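You operate a simulated robot arm through the tools that you are given. There is no shell and no other tool. Be economical: measure what you need, move in short steps, check, and stop when the job is done.

You are at the controls of a simulated two-armed robot. One attempt, no reset.

## Task
Unlock the cash box, put in the token that matches the board's apple price and lock it again.
Fine: drop nothing on the ground. Where these are worked on the way, their far stop is far enough and under half their travel is too little: cash lock.

It is judged by the outcome, as a careful person would: the job done as asked, and still so three seconds after it is handed in. It fails if anything else is knocked over, pushed out of place, dropped, spilled or broken.

## Robot
Two 7-joint arms with two-finger parallel grippers on one trunk, on a base that drives. Base frame: it is fixed to the floor where the robot stands at the start and does not move with it; the origin is under the middle of the robot, x ahead of it, y to its left, z up. Readings come in mm, degrees, newtons and seconds.
The left shoulder is at the start at [50, 161, 1098], the right one opposite. With the tool pointing down near the work surface each hand reaches from about 220 to 680 mm from the robot's upright axis, wherever it stands, measured 20 degrees to its own side. Places, roughly: cash box [600, -200, 800]; cash lid [700, -200, 800]; cash lock [500, -200, 800]; inside of the cash box [700, -200, 800]. Payload 3.43 kg a hand.
The TCP of each hand is the grasp point between the finger pads, 30 mm short of the fingertips. In the tool frame z runs along the fingers and y along their closing line. Largest opening 94 mm; finger width 28, thickness 10; the body of the gripper, 50 by 96 mm, starts 55 mm behind the TCP.
Orientation is that of the tool frame in the base frame, as a unit quaternion [w, x, y, z]. With the fingers straight down and closing along the base's y, the tool's x points along the base's -x, its y along +y and its z along -z.

## Interface
- The arms move only by the tool step_arm. It takes "left_motion", "right_motion" or both (then of equal length, played together; a hand with none holds still); each is a list of rows, each an object (a shift or turn left out is 0, a gripper value left out holds the last) with "rotation": the turn, a rotation vector about the base's x, y, z in degrees, a list of three; "slide": the shift along the base's x, y, z in mm, a list of three; "hand": the closure in counts, from 0 (fully open) to 255 (shut). In form: [{"rotation": [rx, ry, rz], "slide": [dx, dy, dz], "hand": hand}, ...]. A call has 1 to 10 rows; each row shifts and turns the commanded pose from where the row before left it. Each row takes 0.2 s and may step no farther than 50 mm and 8.6 degrees from the row before; otherwise, or with a gripper value out of range, the whole call is refused. A pose out of reach is approached as far as the arm can. The call stops where the force on the tool passes 40 N (or 10 N more than at its start, if that is more) or the arm is blocked; 0.2 s more then pass. The fingers move at their own pace (about 45 mm/s each) and stop on an object; they squeeze with about 29 N. The grip force told is the motor's: it shows also when the fingers shut on nothing. Time passes only in rows, and 0.2 s behind the last, so rows that do not move let the fingers close. It gives the time, the measured TCP pose, the force on the tool (base axes), the opening and the grip force at its end, in the units of the frame above (readings bear some noise), with the torque about the TCP (base axes, N m) and any sound that the robot's microphone picked up, and new pictures: "pictures" is both (left out), scene, wrist or none (wrist: the cameras of the hands that moved).
- Cameras (640 x 400 px; columns grow to the right, rows downward): "scene" is now at [131.5, -26.3, 1247]; the picture's right is [-0.28, -0.96, 0.00], its down [-0.31, 0.09, -0.95] and it looks along [0.91, -0.27, -0.32] (base axes); focal length 241 px, centre (320, 200). "left" rides on the left gripper at [76, -14, -103] in its tool frame; the picture's right is [0.18, 0.98, 0.00], its down [-0.75, 0.14, -0.64] and it looks along [-0.63, 0.12, 0.77] (tool axes); focal length 243 px, centre (320, 200). "right" rides on the right gripper at [76, 14, -102] in its tool frame; the picture's right is [-0.18, 0.98, 0.00], its down [-0.75, -0.14, -0.64] and it looks along [-0.63, -0.12, 0.77] (tool axes); focal length 243 px, centre (320, 200). There is no depth. A picture from a camera that has moved, and an enlarged one, comes with that camera's place and axes in the base frame and with its lens.
- move_column(by): slides the trunk up (or, below 0, down) by that many mm; the arms and the scene camera ride with it, the base frame stays. It gives what a move gives, with no picture.
- roll_base(legs): drives the robot by 1 to 6 legs, each [ahead, left, turn to the left] in mm, mm and degrees, along the robot's own axes; the way and the turn of a leg run together, so that a leg with both is an arc; at most 1500 mm and 180 degrees a leg. The arms and the cameras ride along, it lands a little off, and it stops where it bumps. It gives what a move gives, and a new picture of the scene camera.
- head_to(pan, tilt): turns the head with the scene camera to pan (to the left, within 80 degrees either way) and tilt (down, from -29 to 69), counted from straight ahead of the robot. It gives what a move gives, and a new picture of the scene camera.
- inspect(camera, box): a new picture of the part [left, top, right, bottom] of that camera's present view, enlarged. The clock stands still meanwhile.
- finish_job(): hands the job in; it is judged then, once.

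Go step by step. Nothing tells you exact positions but the pictures and the camera data: compare them with the known pose of the tool, close in by small moves and look again before you grip or let go. The budget is 120 turns and 260 pictures, counting those below and the enlarged ones. Unless the task says otherwise, let go and move clear before handing in, and close with one line.

The tools are called after "Emit:" as name(argument=value, ...) on one line, values as JSON. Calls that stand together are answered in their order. step_arm: Moves the arms, as the interface text tells. Its arguments: {"type":"object","properties":{"left_motion":{"type":"array","items":{"type":"object","properties":{"rotation":{"type":"array","items":{"type":"number"}},"slide":{"type":"array","items":{"type":"number"}},"hand":{"type":"number"}}}},"right_motion":{"type":"array","items":{"type":"object","properties":{"rotation":{"type":"array","items":{"type":"number"}},"slide":{"type":"array","items":{"type":"number"}},"hand":{"type":"number"}}}},"pictures":{"type":"string","enum":["both","scene","wrist","none"]}},"required":[]} The other tools are called the same way: move_column (by) slides the trunk up or down; roll_base (legs) drives the base; head_to (pan, tilt) turns the head that bears the scene camera; inspect (camera, box) takes an enlarged picture of a part of a camera's view; finish_job () hands the job in.

At the start:

```text
t: 0.0
left_position: [410.6, -0.6, 1188.5]
left_ee_rot: [0.0, -0.001, 1.0, 0.001]
left_contact_force: [-1.1, -0.5, 0.2]
left_wrist_torque: [0.01, 0.0, -0.02]
left_finger_gap: 93.9
left_finger_force: 0.1
right_position: [380.4, -282.0, 1199.3]
right_ee_rot: [0.0, 0.0, 1.0, 0.0]
right_contact_force: [-0.4, 0.3, 0.4]
right_wrist_torque: [0.02, -0.03, -0.02]
right_finger_gap: 94.4
right_finger_force: 0.0
trunk travel left (down, up): [-125.0, 142.0]
robot x, y, heading: [2.0, -2.5, 0.1]
head pan, tilt: [-16.4, 18.8]
```

scene: 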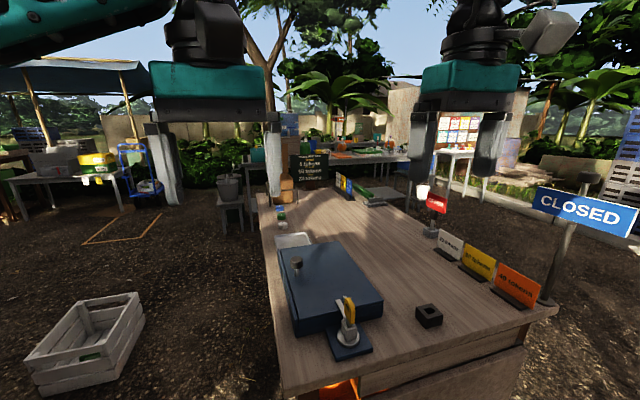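
right: 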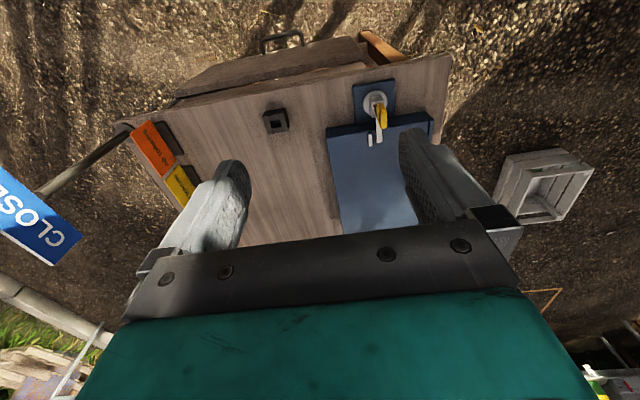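
left: 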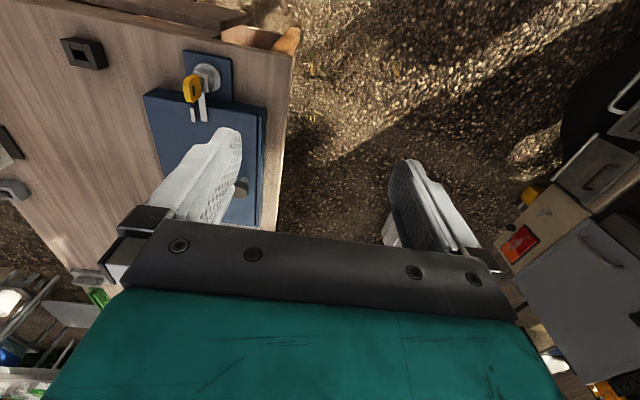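

I see the table with a blue cash box, a lock with a key on its near side, a board further off, and three coloured tags on the right. I'll zoom in on these first.

Emit:
inspect(camera="scene", box=[280, 130, 350, 190])

Emit:
inspect(camera="scene", box=[250, 220, 410, 370])

Emit:
inspect(camera="scene", box=[400, 180, 560, 330])

Emit:
inspect(camera="scene", box=[255, 160, 400, 260])

```text
6.67 times, centred on (315, 160) of scene
camera zoom: at [131.5, -26.3, 1247.0], right [-0.28, -0.96, 0.0], down [-0.31, 0.09, -0.95], along [0.91, -0.27, -0.32], focal length 1604 px, centre (353, 467)
```

zoom: 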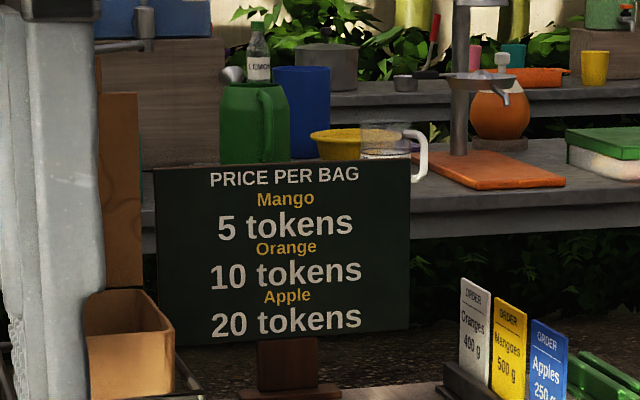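

```text
2.67 times, centred on (330, 295) of scene
camera zoom: at [131.5, -26.3, 1247.0], right [-0.28, -0.96, 0.0], down [-0.31, 0.09, -0.95], along [0.91, -0.27, -0.32], focal length 642 px, centre (293, -53)
```

zoom: 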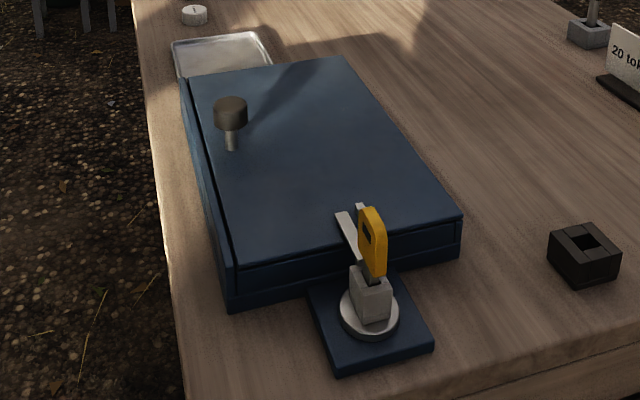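

```text
2.67 times, centred on (480, 255) of scene
camera zoom: at [131.5, -26.3, 1247.0], right [-0.28, -0.96, 0.0], down [-0.31, 0.09, -0.95], along [0.91, -0.27, -0.32], focal length 642 px, centre (-107, 53)
```

zoom: 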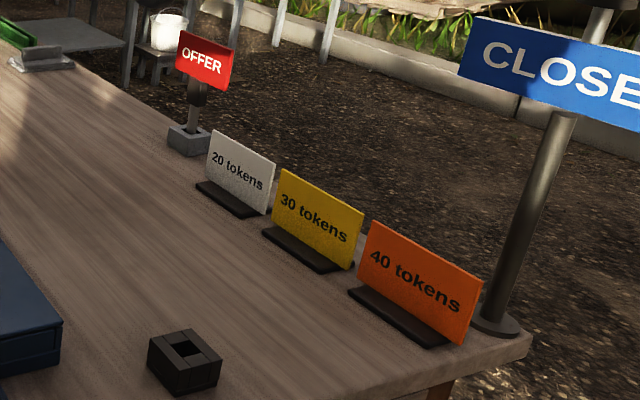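

```text
4.00 times, centred on (328, 210) of scene
camera zoom: at [131.5, -26.3, 1247.0], right [-0.28, -0.96, 0.0], down [-0.31, 0.09, -0.95], along [0.91, -0.27, -0.32], focal length 963 px, centre (290, 160)
```

zoom: 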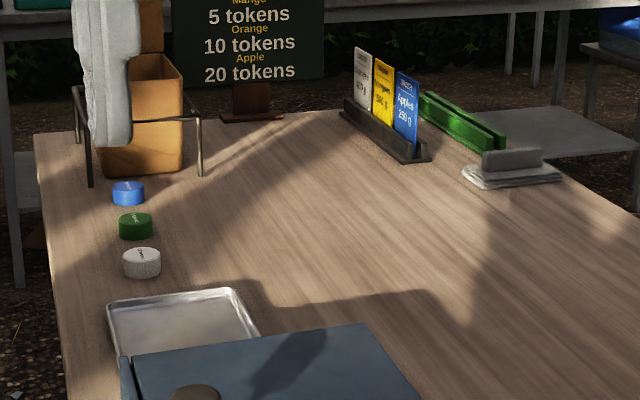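

The board says Apple is 20 tokens. Three round tokens (blue, green, white) lie beyond the tray, so I'll read their labels and look at the lock close up.

Emit:
inspect(camera="scene", box=[270, 200, 300, 232])

Emit:
inspect(camera="right", box=[310, 60, 450, 190])

Emit:
inspect(camera="left", box=[130, 40, 290, 240])

Emit:
inspect(camera="scene", box=[320, 280, 380, 370])

```text
12.50 times, centred on (285, 216) of scene
camera zoom: at [131.5, -26.3, 1247.0], right [-0.28, -0.96, 0.0], down [-0.31, 0.09, -0.95], along [0.91, -0.27, -0.32], focal length 3008 px, centre (758, 0)
```

zoom: 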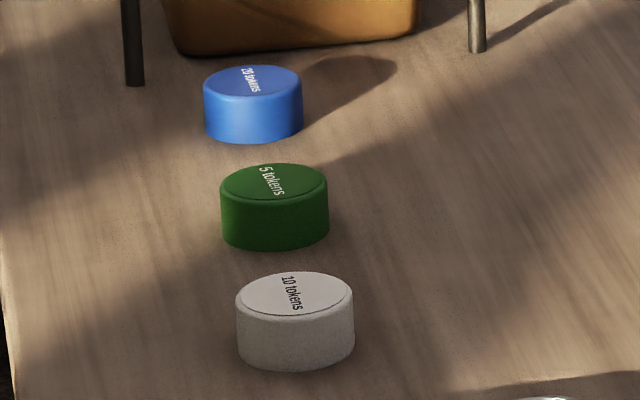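

```text
3.08 times, centred on (380, 125) of right
camera zoom: at [303.3, -267.9, 1301.9], right [0.18, 0.98, 0.0], down [0.75, -0.14, 0.64], along [0.63, -0.12, -0.77], focal length 746 px, centre (135, 431)
```

zoom: 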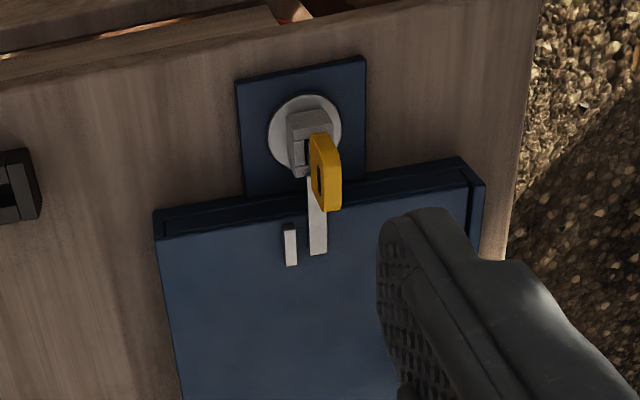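

```text
2.00 times, centred on (210, 140) of left
camera zoom: at [333.5, -13.0, 1290.4], right [-0.18, 0.98, 0.0], down [0.75, 0.14, 0.64], along [0.63, 0.12, -0.77], focal length 485 px, centre (540, 320)
```

zoom: 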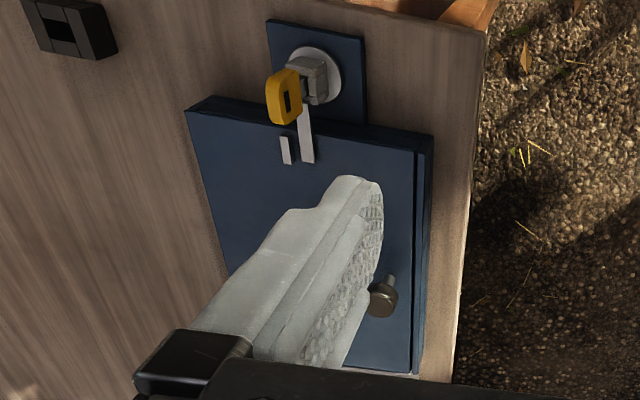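

```text
4.44 times, centred on (350, 325) of scene
camera zoom: at [131.5, -26.3, 1247.0], right [-0.28, -0.96, 0.0], down [-0.31, 0.09, -0.95], along [0.91, -0.27, -0.32], focal length 1070 px, centre (187, -356)
```

zoom: 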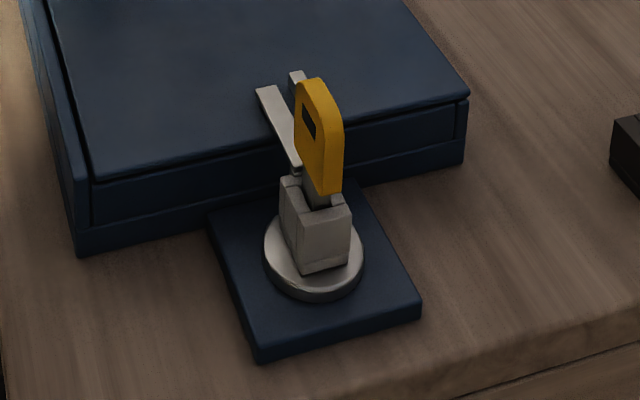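

The 20 token is the blue one, farthest along the table (roughly x 1285). Next I'll look at the box and lock from closer by moving the right hand over it.

Emit:
head_to(pan=-20, tilt=42)

Emit:
step_arm(right_motion=[{"slide": [-20, 0, -45]}, {"slide": [-20, 0, -45]}, {"slide": [-10, 0, -45]}], left_motion=[{"slide": [-30, 35, 0]}, {"slide": [-30, 35, 0]}, {"slide": [-30, 35, 0]}])

```text
t: 0.9
left_position: [409.5, 0.1, 1188.6]
left_ee_rot: [0.0, -0.001, 1.0, -0.001]
left_contact_force: [-0.2, 0.7, 0.4]
left_wrist_torque: [0.01, -0.02, 0.01]
left_finger_gap: 94.0
left_finger_force: 0.0
right_position: [380.0, -282.4, 1199.7]
right_ee_rot: [0.001, 0.0, 1.0, 0.0]
right_contact_force: [0.1, -0.4, -0.7]
right_wrist_torque: [0.01, -0.01, 0.01]
right_finger_gap: 94.1
right_finger_force: 0.0
trunk travel left (down, up): [-125.0, 142.0]
robot x, y, heading: [-3.7, 2.1, -0.1]
head pan, tilt: [-20.0, 42.0]
camera scene: at [120.7, -28.5, 1210.8], right [-0.34, -0.94, 0.0], down [-0.63, 0.23, -0.74], along [0.7, -0.25, -0.67], focal length 241 px, centre (320, 200)
```

scene: 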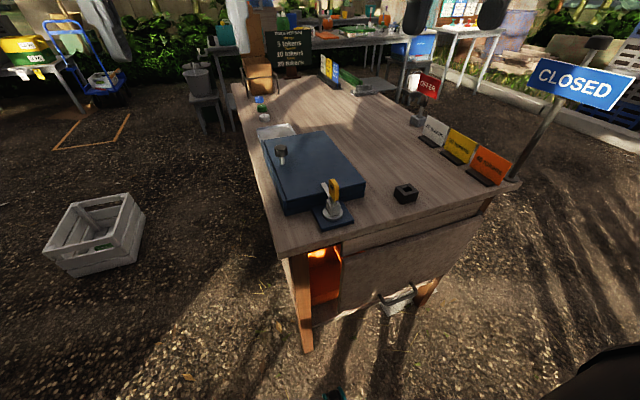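

```text
t: 1.7
left_position: [321.3, 108.4, 1189.0]
left_ee_rot: [0.0, 0.0, 1.0, 0.0]
left_contact_force: [0.0, -0.8, 0.0]
left_wrist_torque: [0.02, 0.0, 0.0]
left_finger_gap: 93.9
left_finger_force: 0.0
right_position: [328.1, -282.9, 1064.2]
right_ee_rot: [0.001, 0.0, 1.0, 0.0]
right_contact_force: [-0.2, -0.5, 0.1]
right_wrist_torque: [-0.01, 0.01, 0.0]
right_finger_gap: 93.6
right_finger_force: 0.1
trunk travel left (down, up): [-125.0, 142.0]
robot x, y, heading: [-1.4, 1.8, -0.0]
head pan, tilt: [-20.0, 42.0]
camera scene: at [120.4, -28.1, 1210.9], right [-0.34, -0.94, 0.0], down [-0.63, 0.23, -0.74], along [0.7, -0.25, -0.67], focal length 241 px, centre (320, 200)
camera right: at [250.8, -269.4, 1166.7], right [0.18, 0.98, 0.0], down [0.75, -0.14, 0.64], along [0.63, -0.12, -0.77], focal length 243 px, centre (320, 200)
camera left: at [244.7, 95.4, 1290.7], right [-0.18, 0.98, 0.0], down [0.75, 0.14, 0.64], along [0.63, 0.12, -0.77], focal length 243 px, centre (320, 200)
```

scene: 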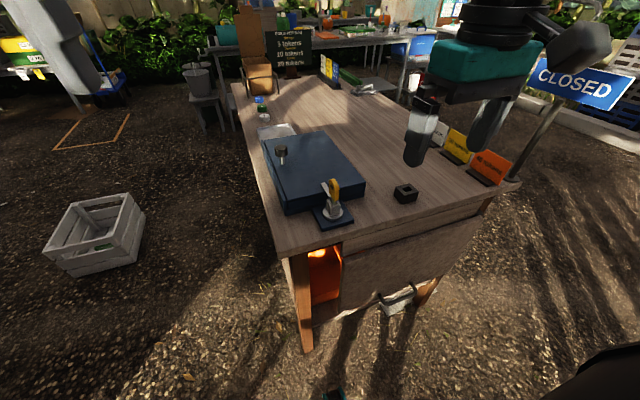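
right: 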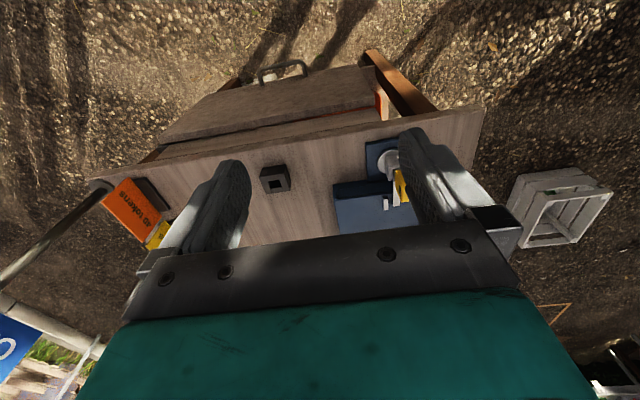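
left: 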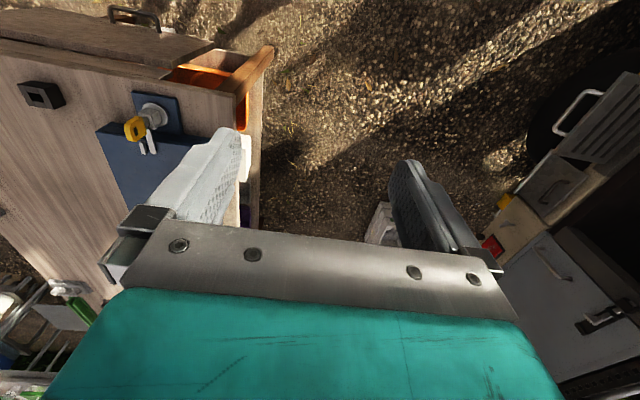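

I'll zoom on the box in the three views to triangulate the lock, key and lid.

Emit:
inspect(camera="scene", box=[250, 110, 378, 238])

Emit:
inspect(camera="right", box=[320, 120, 440, 240])

Emit:
inspect(camera="left", box=[90, 80, 210, 200])

```text
3.12 times, centred on (314, 174) of scene
camera zoom: at [120.4, -28.1, 1210.9], right [-0.34, -0.94, 0.0], down [-0.63, 0.23, -0.74], along [0.7, -0.25, -0.67], focal length 752 px, centre (339, 281)
```

zoom: 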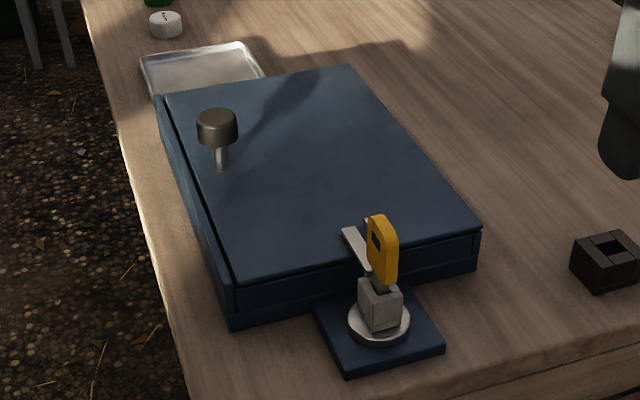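

```text
3.33 times, centred on (380, 180) of right
camera zoom: at [250.8, -269.4, 1166.7], right [0.18, 0.98, 0.0], down [0.75, -0.14, 0.64], along [0.63, -0.12, -0.77], focal length 809 px, centre (120, 267)
```

zoom: 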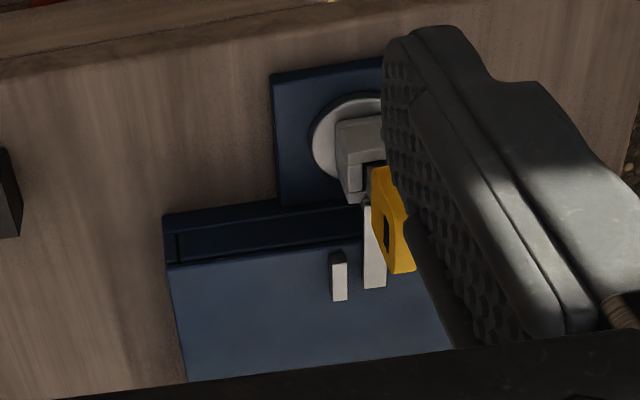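

```text
3.33 times, centred on (150, 140) of left
camera zoom: at [244.7, 95.4, 1290.7], right [-0.18, 0.98, 0.0], down [0.75, 0.14, 0.64], along [0.63, 0.12, -0.77], focal length 809 px, centre (887, 400)
```

zoom: 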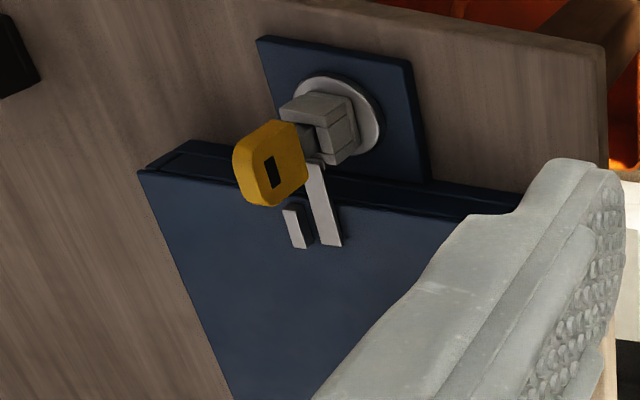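

The lock's axis is about (484, -192), the key bow at z≈876 roughly in the x–z plane, and the latch bar points +x with a stop post on its -y side. I'll bring the right hand above the key.

Emit:
step_arm(right_motion=[{"slide": [30, 20, 0]}, {"slide": [35, 20, 0]}, {"slide": [35, 20, 0]}, {"slide": [30, 20, -20]}, {"slide": [27, 10, -40]}, {"slide": [0, 0, -40]}])

Emit:
inspect(camera="right", box=[220, 40, 420, 240])

```text
t: 3.1
left_position: [322.4, 107.4, 1188.5]
left_ee_rot: [0.001, -0.001, 1.0, -0.001]
left_contact_force: [1.0, -1.0, -1.4]
left_wrist_torque: [0.04, 0.01, -0.01]
left_finger_gap: 94.1
left_finger_force: 0.0
right_position: [485.9, -191.7, 963.6]
right_ee_rot: [0.0, 0.0, 1.0, 0.0]
right_contact_force: [-0.6, 0.4, 0.0]
right_wrist_torque: [-0.03, 0.01, -0.02]
right_finger_gap: 93.8
right_finger_force: 0.0
trunk travel left (down, up): [-125.0, 142.0]
robot x, y, heading: [-0.4, -0.5, 0.1]
head pan, tilt: [-20.0, 42.0]
camera scene: at [120.8, -28.6, 1210.8], right [-0.34, -0.94, 0.0], down [-0.63, 0.23, -0.74], along [0.7, -0.25, -0.67], focal length 241 px, centre (320, 200)
camera right: at [409.4, -178.0, 1066.4], right [0.18, 0.98, 0.0], down [0.75, -0.14, 0.64], along [0.63, -0.12, -0.77], focal length 243 px, centre (320, 200)
```

scene: 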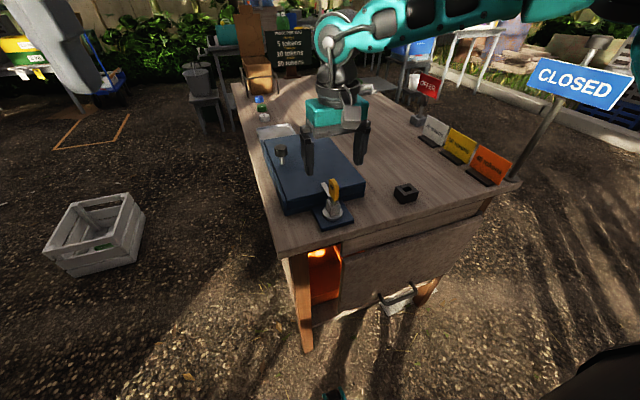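
right: 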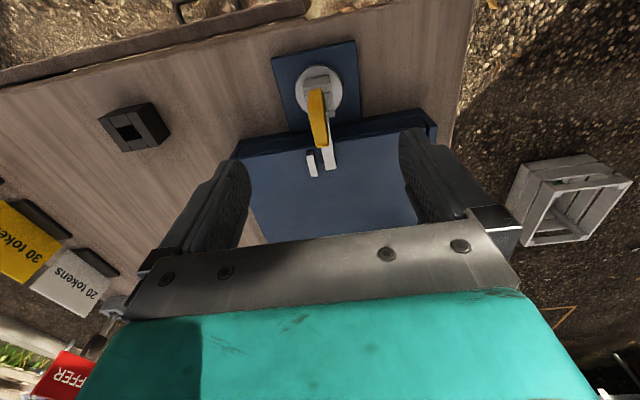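

```text
2.00 times, centred on (320, 140) of right
camera zoom: at [409.4, -178.0, 1066.4], right [0.18, 0.98, 0.0], down [0.75, -0.14, 0.64], along [0.63, -0.12, -0.77], focal length 485 px, centre (320, 320)
```

zoom: 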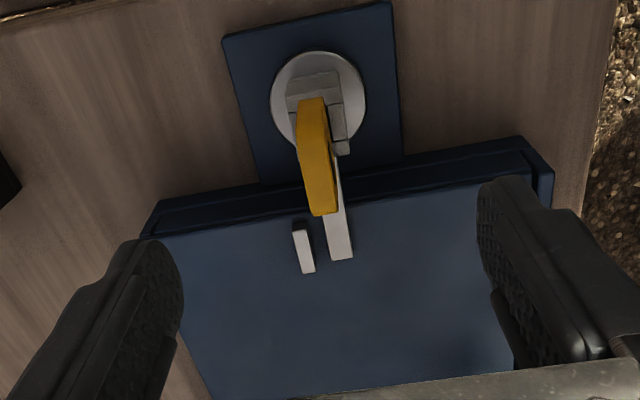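

The axis reads (479, -191.5), and the key is nicely centred between the fingers. I'll go down onto the bow and close.

Emit:
step_arm(right_motion=[{"slide": [-6, 0, -30]}, {"slide": [0, 0, -30]}, {"slide": [0, 0, -21]}, {"slide": [0, 0, 0], "hand": 0}])

Emit:
inspect(camera="right", box=[220, 40, 420, 240])

Emit:
inspect(camera="scene", box=[270, 120, 390, 240])

```text
t: 4.1
left_position: [322.1, 108.3, 1188.7]
left_ee_rot: [0.0, 0.0, 1.0, -0.001]
left_contact_force: [0.7, 0.8, -0.4]
left_wrist_torque: [0.03, 0.01, 0.02]
left_finger_gap: 94.0
left_finger_force: 0.0
right_position: [480.9, -191.4, 883.5]
right_ee_rot: [0.0, -0.001, 1.0, 0.001]
right_contact_force: [-0.9, -1.4, 0.1]
right_wrist_torque: [0.0, 0.02, 0.04]
right_finger_gap: 94.2
right_finger_force: 0.1
trunk travel left (down, up): [-125.0, 142.0]
robot x, y, heading: [1.5, -1.0, -0.3]
head pan, tilt: [-20.0, 42.0]
camera scene: at [120.6, -28.5, 1210.8], right [-0.34, -0.94, 0.0], down [-0.63, 0.23, -0.74], along [0.7, -0.25, -0.67], focal length 241 px, centre (320, 200)
camera right: at [403.5, -177.7, 987.1], right [0.18, 0.98, 0.0], down [0.75, -0.14, 0.64], along [0.63, -0.12, -0.77], focal length 243 px, centre (320, 200)
```

scene: 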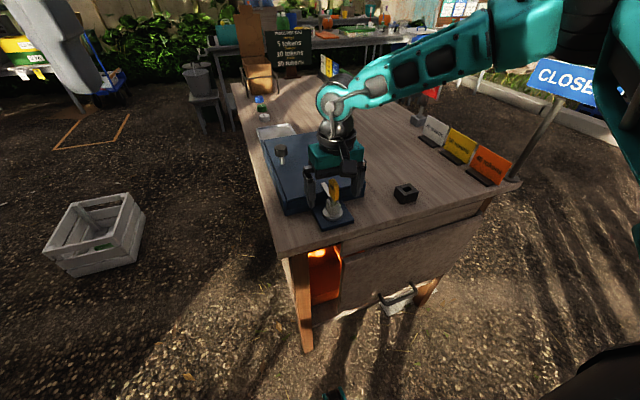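
right: 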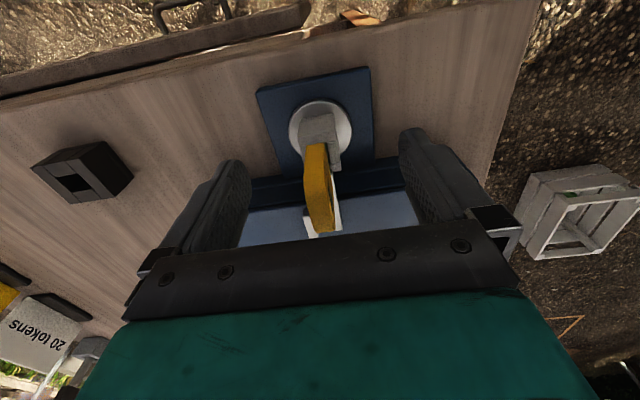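

```text
2.00 times, centred on (320, 140) of right
camera zoom: at [403.5, -177.7, 987.1], right [0.18, 0.98, 0.0], down [0.75, -0.14, 0.64], along [0.63, -0.12, -0.77], focal length 485 px, centre (320, 320)
```

zoom: 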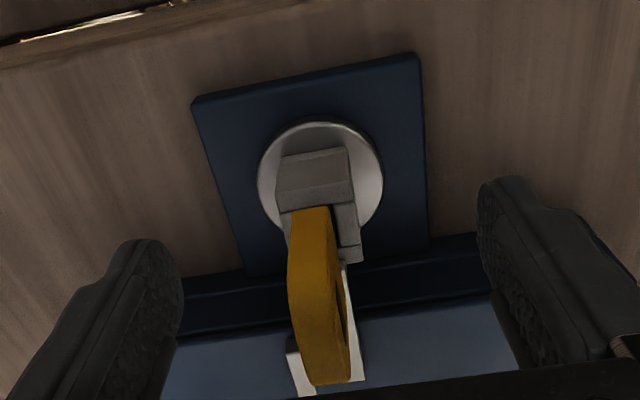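

```text
3.33 times, centred on (330, 180) of scene
camera zoom: at [120.6, -28.5, 1210.8], right [-0.34, -0.94, 0.0], down [-0.63, 0.23, -0.74], along [0.7, -0.25, -0.67], focal length 802 px, centre (287, 267)
```

zoom: 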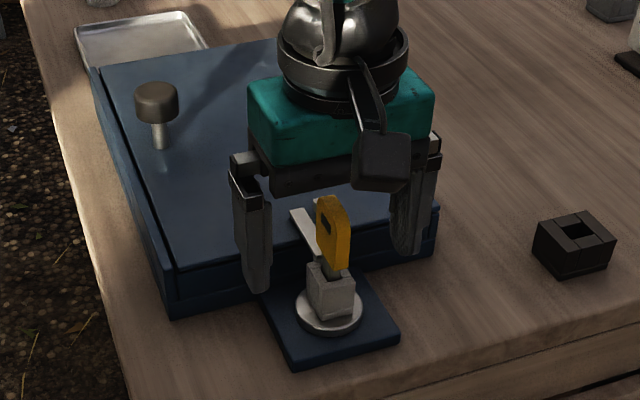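

The bow sits between the pads with x and y aligned. Closing the grip on it.

Emit:
step_arm(right_motion=[{"hand": 120}, {"hand": 255}, {"hand": 255}, {"hand": 255}, {"hand": 255}, {"hand": 255}])

Emit:
inspect(camera="scene", box=[270, 120, 390, 240])

```text
t: 5.5
left_position: [322.2, 107.2, 1189.0]
left_ee_rot: [0.0, 0.0, 1.0, 0.001]
left_contact_force: [-0.5, -0.8, -0.2]
left_wrist_torque: [0.01, 0.0, -0.04]
left_finger_gap: 93.9
left_finger_force: 0.1
right_position: [480.6, -190.7, 885.3]
right_ee_rot: [0.0, 0.0, 1.0, 0.0]
right_contact_force: [0.1, -0.4, -0.1]
right_wrist_torque: [0.0, 0.0, 0.01]
right_finger_gap: 13.6
right_finger_force: 29.3
trunk travel left (down, up): [-125.0, 142.0]
robot x, y, heading: [0.8, 1.6, 0.1]
head pan, tilt: [-20.0, 42.0]
camera scene: at [120.7, -28.5, 1210.8], right [-0.34, -0.94, 0.0], down [-0.63, 0.23, -0.74], along [0.7, -0.25, -0.67], focal length 241 px, centre (320, 200)
camera right: at [403.5, -177.7, 987.4], right [0.18, 0.98, 0.0], down [0.75, -0.14, 0.64], along [0.63, -0.12, -0.77], focal length 243 px, centre (320, 200)
```

scene: 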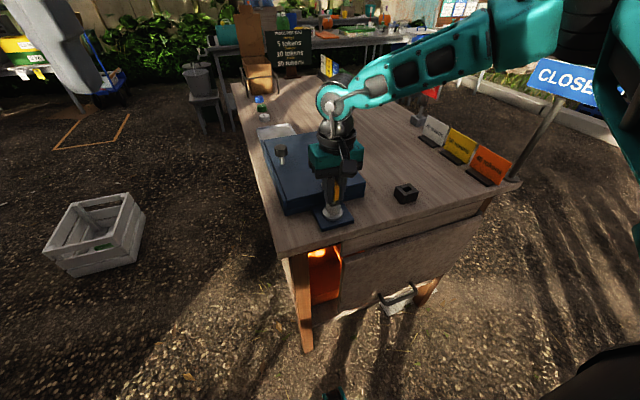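
right: 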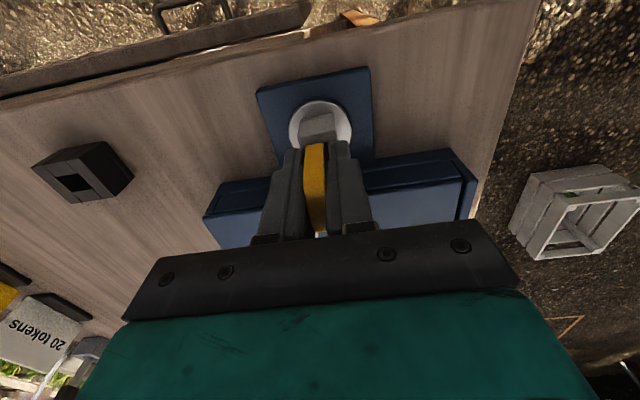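

```text
3.33 times, centred on (330, 180) of scene
camera zoom: at [120.7, -28.5, 1210.8], right [-0.34, -0.94, 0.0], down [-0.63, 0.23, -0.74], along [0.7, -0.25, -0.67], focal length 802 px, centre (287, 267)
```

zoom: 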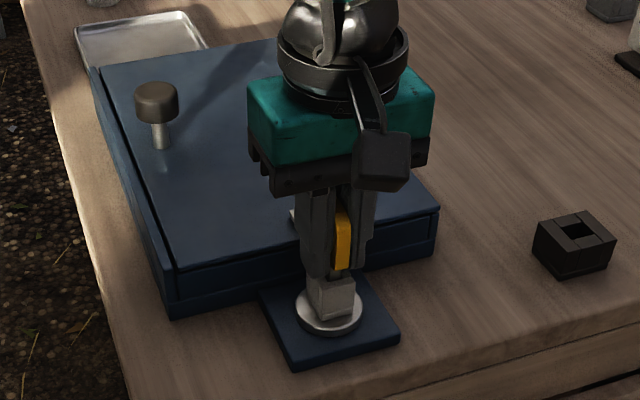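

The key is held, 13.6 mm thick. I'll turn it counter-clockwise a little and read the torque.

Emit:
step_arm(right_motion=[{"rotation": [0, 0, 7]}, {"rotation": [0, 0, 8]}], pictures="wrist")

Emit:
inspect(camera="scene", box=[270, 120, 390, 240])

```text
t: 6.1
left_position: [320.7, 107.8, 1187.9]
left_ee_rot: [0.0, 0.0, 1.0, 0.001]
left_contact_force: [0.5, 0.1, -1.0]
left_wrist_torque: [0.0, 0.01, 0.01]
left_finger_gap: 93.9
left_finger_force: 0.1
right_position: [480.0, -192.3, 883.8]
right_ee_rot: [0.0, -0.13, 0.991, 0.0]
right_contact_force: [-0.9, -0.8, 5.0]
right_wrist_torque: [0.0, 0.03, -0.04]
right_finger_gap: 13.5
right_finger_force: 29.4
trunk travel left (down, up): [-125.0, 142.0]
robot x, y, heading: [0.4, -3.3, 0.2]
head pan, tilt: [-20.0, 42.0]
camera right: at [402.4, -198.1, 987.3], right [-0.08, 1.0, 0.0], down [0.76, 0.06, 0.64], along [0.64, 0.05, -0.77], focal length 243 px, centre (320, 200)
```

right: 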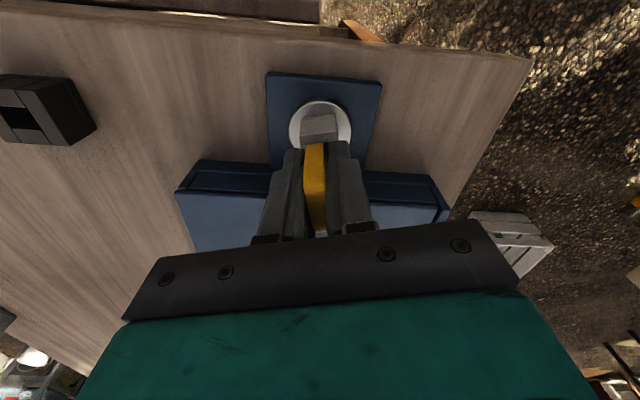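

```text
3.33 times, centred on (330, 180) of scene
camera zoom: at [120.2, -28.5, 1210.9], right [-0.34, -0.94, 0.0], down [-0.63, 0.23, -0.74], along [0.7, -0.25, -0.67], focal length 802 px, centre (287, 267)
```

zoom: 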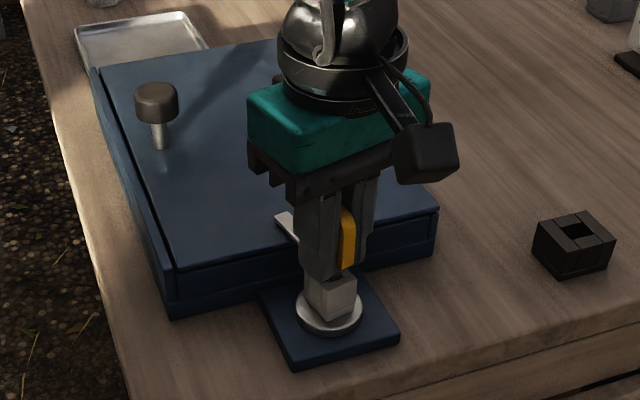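

The latch bar and lock barrel turn with the key at low torque. I'll keep turning.

Emit:
step_arm(right_motion=[{"rotation": [0, 0, 8]}, {"rotation": [0, 0, 8]}, {"rotation": [0, 0, 8]}, {"rotation": [0, 0, 8]}, {"rotation": [0, 0, 8]}], pictures="wrist")

Emit:
inspect(camera="scene", box=[270, 120, 390, 240])

```text
t: 7.1
left_position: [322.1, 107.1, 1188.2]
left_ee_rot: [0.0, 0.0, 1.0, 0.0]
left_contact_force: [-0.7, 0.5, -0.9]
left_wrist_torque: [0.01, 0.0, 0.0]
left_finger_gap: 94.0
left_finger_force: 0.1
right_position: [477.1, -190.8, 886.6]
right_ee_rot: [0.016, -0.391, 0.92, -0.014]
right_contact_force: [10.2, -6.8, -2.8]
right_wrist_torque: [-0.22, -0.4, -0.01]
right_finger_gap: 13.5
right_finger_force: 28.6
right hand out of reach, approached as far as the arm can: row 4, 5
trunk travel left (down, up): [-125.0, 142.0]
robot x, y, heading: [-0.6, -0.9, -0.1]
head pan, tilt: [-20.0, 42.0]
stopped in row 5 (right hand): the force on the tool passed its limit at 59 N (the readings are from after the stop); the commanded pose is now the measured one
camera right: at [409.1, -234.2, 987.3], right [-0.58, 0.81, -0.03], down [0.6, 0.45, 0.66], along [0.55, 0.36, -0.75], focal length 243 px, centre (320, 200)
```

right: 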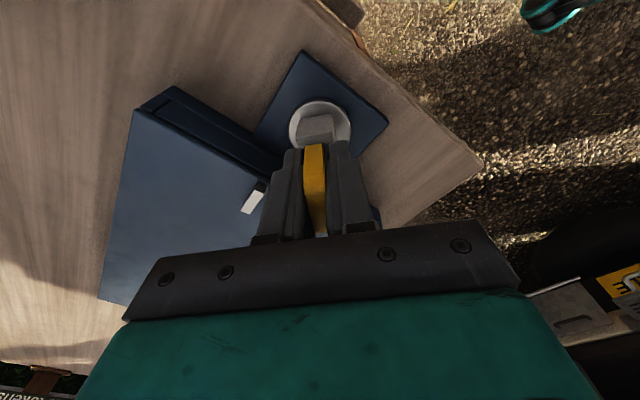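

```text
3.33 times, centred on (330, 180) of scene
camera zoom: at [121.0, -28.6, 1210.6], right [-0.34, -0.94, 0.0], down [-0.63, 0.23, -0.74], along [0.7, -0.25, -0.67], focal length 802 px, centre (287, 267)
```

zoom: 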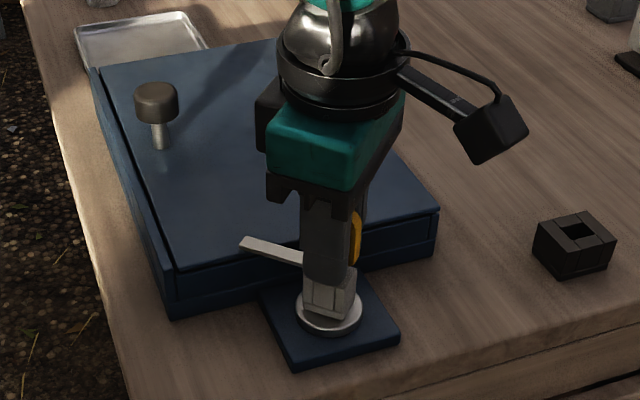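

The latch has turned about 46°, but the wrist ran out of its range. I'll let go, lift, and spin the hand the other way by 180° to regrip.

Emit:
step_arm(right_motion=[{"hand": 0}, {"hand": 0}, {"hand": 0}, {"hand": 0}, {"slide": [0, 0, 40], "rotation": [0.8, 2.3, 0]}, {"slide": [0, 0, 45]}, {"rotation": [0, 0, -8]}, {"rotation": [0, 0, -8.5]}, {"rotation": [0, 0, -8.5]}, {"rotation": [0, 0, -8.5]}], pictures="wrist")

Emit:
step_arm(right_motion=[{"rotation": [0, 0, -8.5]}, {"rotation": [0, 0, -8.5]}, {"rotation": [0, 0, -8.5]}, {"rotation": [0, 0, -8.5]}, {"rotation": [0, 0, -8.5]}, {"rotation": [0, 0, -8.5]}, {"rotation": [0, 0, -8.5]}, {"rotation": [0, 0, -8.5]}, {"rotation": [0, 0, -8.5]}, {"rotation": [0, 0, -8.5]}], pictures="none")

Emit:
step_arm(right_motion=[{"rotation": [0, 0, -8.5]}, {"rotation": [0, 0, -8.5]}, {"rotation": [0, 0, -8.5]}, {"rotation": [0, 0, -8.5]}, {"rotation": [0, 0, -8.5]}, {"rotation": [0, 0, -8.5]}, {"rotation": [0, 0, -8.5]}], pictures="both")

```text
t: 9.3
left_position: [321.7, 107.7, 1188.5]
left_ee_rot: [0.0, 0.0, 1.0, 0.001]
left_contact_force: [0.4, 0.6, 0.8]
left_wrist_torque: [-0.02, -0.02, 0.01]
left_finger_gap: 94.1
left_finger_force: 0.0
right_position: [466.5, -182.8, 970.9]
right_ee_rot: [-0.001, -0.11, 0.994, 0.002]
right_contact_force: [0.7, 0.0, 0.7]
right_wrist_torque: [-0.01, 0.01, 0.0]
right_finger_gap: 94.2
right_finger_force: 0.0
right hand out of reach, approached as far as the arm can: row 5
trunk travel left (down, up): [-125.0, 142.0]
robot x, y, heading: [4.6, 1.8, -0.1]
head pan, tilt: [-20.0, 42.0]
camera right: at [388.3, -186.4, 1074.0], right [-0.03, 1.0, 0.01], down [0.77, 0.02, 0.64], along [0.64, 0.03, -0.77], focal length 243 px, centre (320, 200)
```

right: 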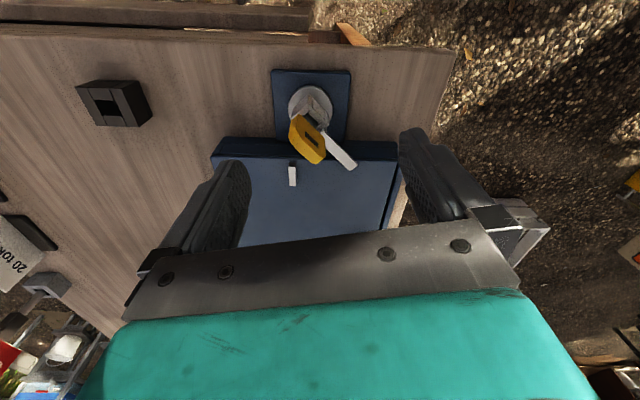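

```text
t: 11.5
left_position: [322.0, 107.8, 1188.1]
left_ee_rot: [0.0, 0.0, 1.0, 0.0]
left_contact_force: [0.6, -0.5, -0.9]
left_wrist_torque: [0.03, -0.02, -0.02]
left_finger_gap: 93.9
left_finger_force: 0.1
right_position: [464.9, -182.5, 972.8]
right_ee_rot: [0.0, 0.59, 0.807, 0.002]
right_contact_force: [0.3, 0.3, 0.4]
right_wrist_torque: [0.02, 0.0, -0.02]
right_finger_gap: 93.8
right_finger_force: 0.1
trunk travel left (down, up): [-125.0, 142.0]
robot x, y, heading: [2.6, 0.6, 0.0]
head pan, tilt: [-20.0, 42.0]
```

```text
t: 13.1
left_position: [322.1, 108.1, 1189.5]
left_ee_rot: [0.0, 0.0, 1.0, 0.0]
left_contact_force: [-0.6, 0.6, -0.5]
left_wrist_torque: [-0.02, -0.01, -0.05]
left_finger_gap: 93.8
left_finger_force: 0.1
right_position: [465.7, -182.7, 972.0]
right_ee_rot: [0.003, 0.913, 0.408, 0.002]
right_contact_force: [-0.2, 0.0, 0.0]
right_wrist_torque: [0.03, 0.01, 0.01]
right_finger_gap: 94.1
right_finger_force: 0.1
trunk travel left (down, up): [-125.0, 142.0]
robot x, y, heading: [1.1, 0.1, -0.0]
head pan, tilt: [-20.0, 42.0]
camera scene: at [121.0, -28.6, 1210.8], right [-0.34, -0.94, 0.0], down [-0.63, 0.23, -0.74], along [0.7, -0.25, -0.67], focal length 241 px, centre (320, 200)
camera right: at [526.1, -135.0, 1074.4], right [0.61, -0.79, 0.01], down [-0.61, -0.46, 0.64], along [-0.51, -0.39, -0.77], focal length 243 px, centre (320, 200)
```

scene: 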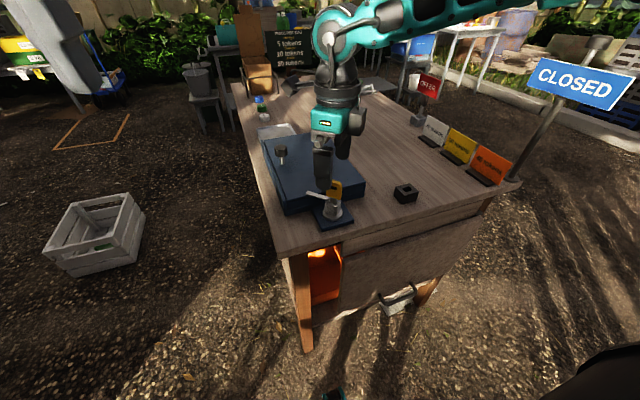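
right: 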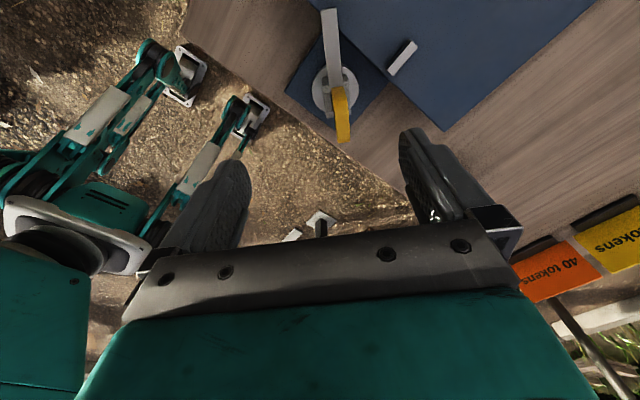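

The hand is at -132° with lots of range left. I'll align over the axis, go down and regrip the key.

Emit:
step_arm(right_motion=[{"slide": [14, -9, 0], "rotation": [0, 0, -2]}, {"slide": [0, 0, -30]}], pictures="wrist")

Emit:
inspect(camera="right", box=[240, 20, 420, 200])

```text
t: 13.7
left_position: [322.2, 107.6, 1189.5]
left_ee_rot: [-0.001, 0.0, 1.0, 0.0]
left_contact_force: [-0.5, 0.1, -0.2]
left_wrist_torque: [0.01, 0.0, -0.01]
left_finger_gap: 93.9
left_finger_force: 0.1
right_position: [480.1, -191.2, 940.6]
right_ee_rot: [0.002, 0.92, 0.392, 0.002]
right_contact_force: [0.8, 0.0, -0.4]
right_wrist_torque: [0.02, 0.04, -0.01]
right_finger_gap: 94.0
right_finger_force: 0.1
trunk travel left (down, up): [-125.0, 142.0]
robot x, y, heading: [4.0, 0.8, -0.3]
head pan, tilt: [-20.0, 42.0]
camera right: at [543.0, -146.2, 1043.9], right [0.58, -0.81, 0.01], down [-0.63, -0.44, 0.64], along [-0.52, -0.38, -0.77], focal length 243 px, centre (320, 200)
```

right: 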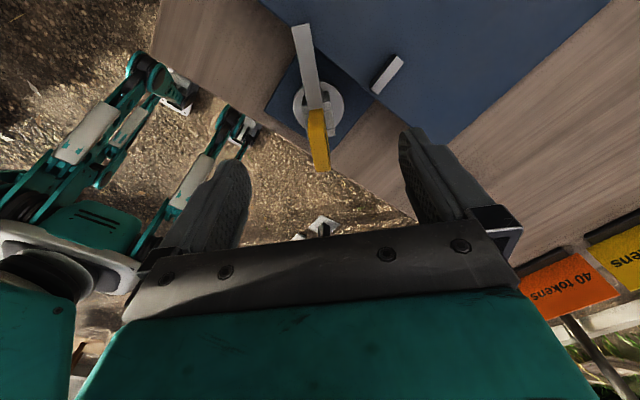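

```text
2.22 times, centred on (330, 110) of right
camera zoom: at [543.0, -146.2, 1043.9], right [0.58, -0.81, 0.01], down [-0.63, -0.44, 0.64], along [-0.52, -0.38, -0.77], focal length 539 px, centre (298, 400)
```

zoom: 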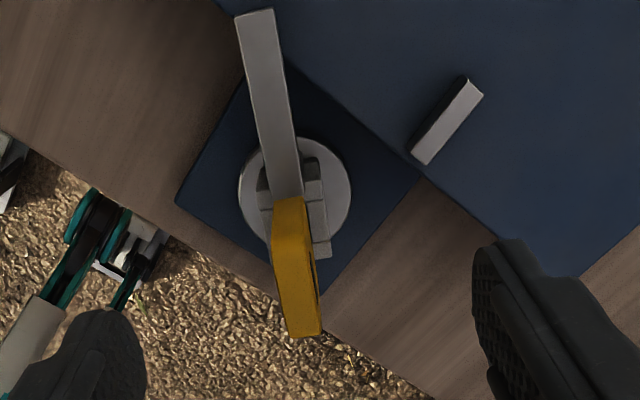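

Alignment is good. Going down, gripping and turning on.

Emit:
step_arm(right_motion=[{"slide": [0, 0, -30]}, {"slide": [-1, 0, -26]}, {"hand": 255}, {"hand": 255}, {"hand": 255}, {"hand": 255}, {"hand": 255}], pictures="none")

Emit:
step_arm(right_motion=[{"rotation": [0, 0, 8]}, {"rotation": [0, 0, 8]}], pictures="both")

```text
t: 15.3
left_position: [321.9, 107.5, 1188.8]
left_ee_rot: [0.001, 0.0, 1.0, 0.001]
left_contact_force: [0.4, 0.0, 0.0]
left_wrist_torque: [0.03, -0.02, 0.01]
left_finger_gap: 94.2
left_finger_force: 0.0
right_position: [480.7, -190.3, 885.7]
right_ee_rot: [0.002, 0.919, 0.393, 0.001]
right_contact_force: [-0.5, 0.6, 0.3]
right_wrist_torque: [0.03, -0.01, 0.04]
right_finger_gap: 13.8
right_finger_force: 24.5
trunk travel left (down, up): [-125.0, 142.0]
robot x, y, heading: [0.3, 3.4, -0.3]
head pan, tilt: [-20.0, 42.0]
```

```text
t: 15.9
left_position: [322.8, 108.5, 1188.5]
left_ee_rot: [0.0, 0.0, 1.0, 0.0]
left_contact_force: [0.0, -0.3, -0.2]
left_wrist_torque: [-0.01, -0.02, -0.02]
left_finger_gap: 93.8
left_finger_force: 0.0
right_position: [479.7, -190.6, 885.9]
right_ee_rot: [0.001, 0.855, 0.518, 0.003]
right_contact_force: [3.9, 0.4, -0.2]
right_wrist_torque: [0.07, -0.17, -0.02]
right_finger_gap: 13.5
right_finger_force: 29.1
trunk travel left (down, up): [-125.0, 142.0]
robot x, y, heading: [-2.5, -1.0, -0.0]
head pan, tilt: [-20.0, 42.0]
camera scene: at [121.4, -28.5, 1210.7], right [-0.34, -0.94, 0.0], down [-0.63, 0.23, -0.74], along [0.7, -0.25, -0.67], focal length 241 px, centre (320, 200)
camera right: at [526.8, -130.3, 988.5], right [0.79, -0.62, 0.01], down [-0.48, -0.6, 0.64], along [-0.39, -0.5, -0.77], focal length 243 px, centre (320, 200)
```

scene: 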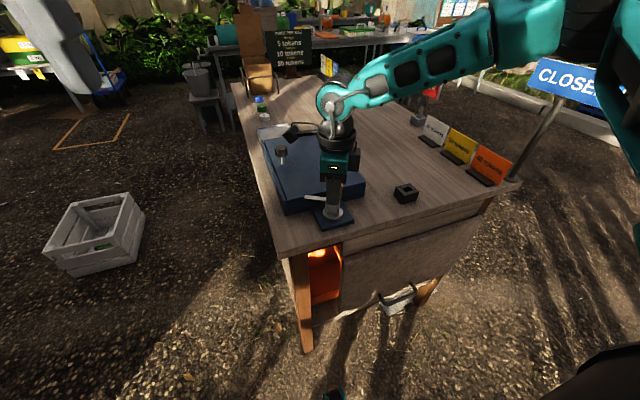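
right: 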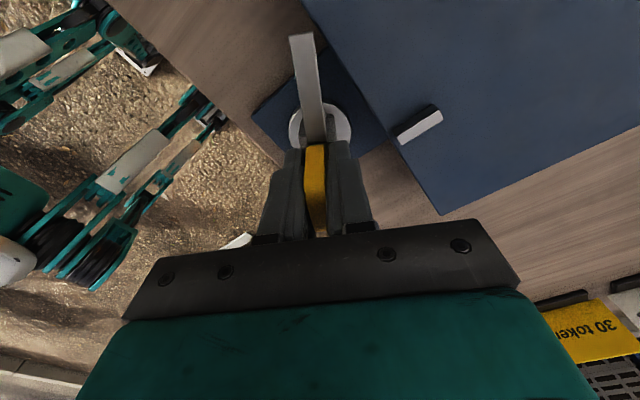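

Now at 62° and still turning freely. Continuing toward the stop.

Emit:
step_arm(right_motion=[{"rotation": [0, 0, 7]}, {"rotation": [0, 0, 7]}, {"rotation": [0, 0, 7]}], pictures="wrist")

Emit:
step_arm(right_motion=[{"rotation": [0, 0, 5]}, {"rotation": [0, 0, 5]}], pictures="both")

```text
t: 16.7
left_position: [323.3, 107.7, 1188.4]
left_ee_rot: [0.0, 0.0, 1.0, 0.0]
left_contact_force: [-1.2, -0.1, -0.7]
left_wrist_torque: [-0.01, -0.02, 0.0]
left_finger_gap: 93.8
left_finger_force: 0.0
right_position: [478.6, -190.7, 884.5]
right_ee_rot: [0.001, 0.747, 0.665, 0.002]
right_contact_force: [4.3, 5.6, -0.3]
right_wrist_torque: [0.19, -0.19, -0.02]
right_finger_gap: 13.4
right_finger_force: 29.0
trunk travel left (down, up): [-125.0, 142.0]
robot x, y, heading: [3.0, -0.1, 0.0]
head pan, tilt: [-20.0, 42.0]
camera right: at [501.0, -117.5, 988.5], right [0.96, -0.3, 0.01], down [-0.23, -0.73, 0.64], along [-0.18, -0.61, -0.77], focal length 243 px, centre (320, 200)
```

right: 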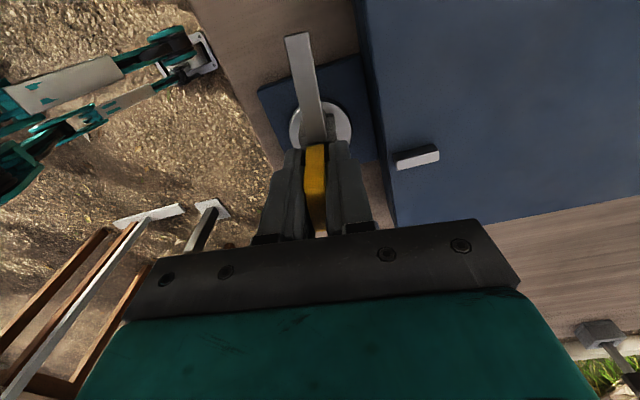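

```text
t: 17.3
left_position: [323.8, 108.5, 1188.2]
left_ee_rot: [0.001, 0.0, 1.0, 0.0]
left_contact_force: [0.1, 0.5, 0.2]
left_wrist_torque: [0.02, 0.04, 0.01]
left_finger_gap: 94.0
left_finger_force: 0.0
right_position: [478.3, -190.0, 885.2]
right_ee_rot: [0.001, 0.686, 0.727, 0.003]
right_contact_force: [8.3, 4.0, 0.0]
right_wrist_torque: [0.24, -0.2, -0.25]
right_finger_gap: 13.7
right_finger_force: 29.0
trunk travel left (down, up): [-125.0, 142.0]
robot x, y, heading: [-0.0, 0.2, -0.2]
head pan, tilt: [-20.0, 42.0]
camera scene: at [121.8, -28.3, 1210.7], right [-0.34, -0.94, 0.0], down [-0.63, 0.23, -0.74], along [0.7, -0.25, -0.67], focal length 241 px, centre (320, 200)
camera right: at [488.5, -114.8, 988.4], right [0.99, -0.13, 0.01], down [-0.1, -0.76, 0.64], along [-0.08, -0.64, -0.77], focal length 243 px, centre (320, 200)
```

scene: 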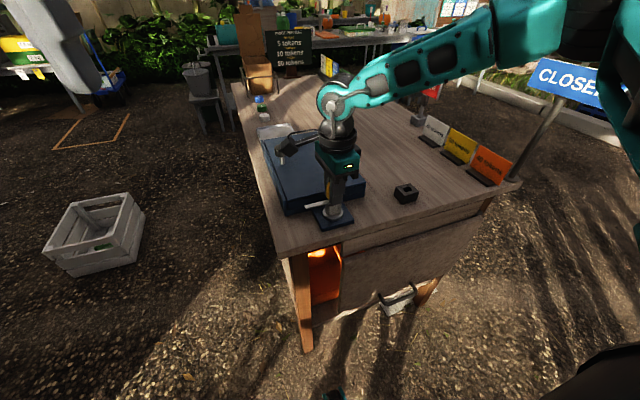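
right: 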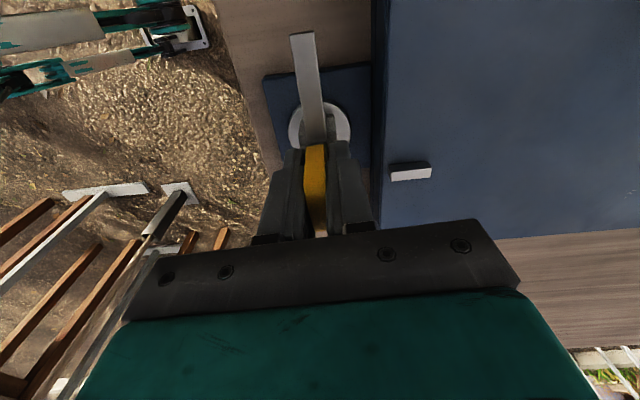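

The torque jumped near 93°, which suggests the stop. A small extra turn will confirm it.

Emit:
step_arm(right_motion=[{"rotation": [0, 0, 4]}], pictures="none")

Emit:
inspect(camera="right", box=[240, 0, 440, 200])

```text
t: 17.7
left_position: [323.6, 107.9, 1188.0]
left_ee_rot: [-0.001, 0.0, 1.0, -0.001]
left_contact_force: [0.4, 0.9, 0.2]
left_wrist_torque: [-0.02, -0.01, 0.01]
left_finger_gap: 93.8
left_finger_force: 0.1
right_position: [480.8, -191.3, 885.0]
right_ee_rot: [0.002, 0.662, 0.75, 0.003]
right_contact_force: [14.0, 3.8, 1.3]
right_wrist_torque: [0.1, -0.39, -0.4]
right_finger_gap: 14.1
right_finger_force: 29.1
trunk travel left (down, up): [-125.0, 142.0]
robot x, y, heading: [3.7, 2.0, -0.1]
head pan, tilt: [-20.0, 42.0]
```

```text
2.00 times, centred on (340, 100) of right
camera zoom: at [483.8, -114.6, 988.4], right [1.0, -0.06, 0.01], down [-0.05, -0.77, 0.64], along [-0.03, -0.64, -0.77], focal length 485 px, centre (280, 400)
```

zoom: 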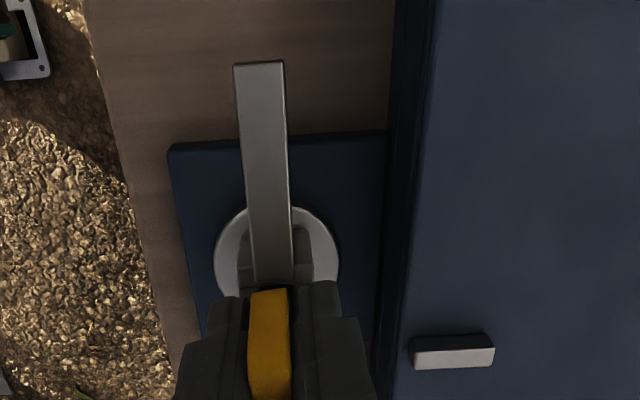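

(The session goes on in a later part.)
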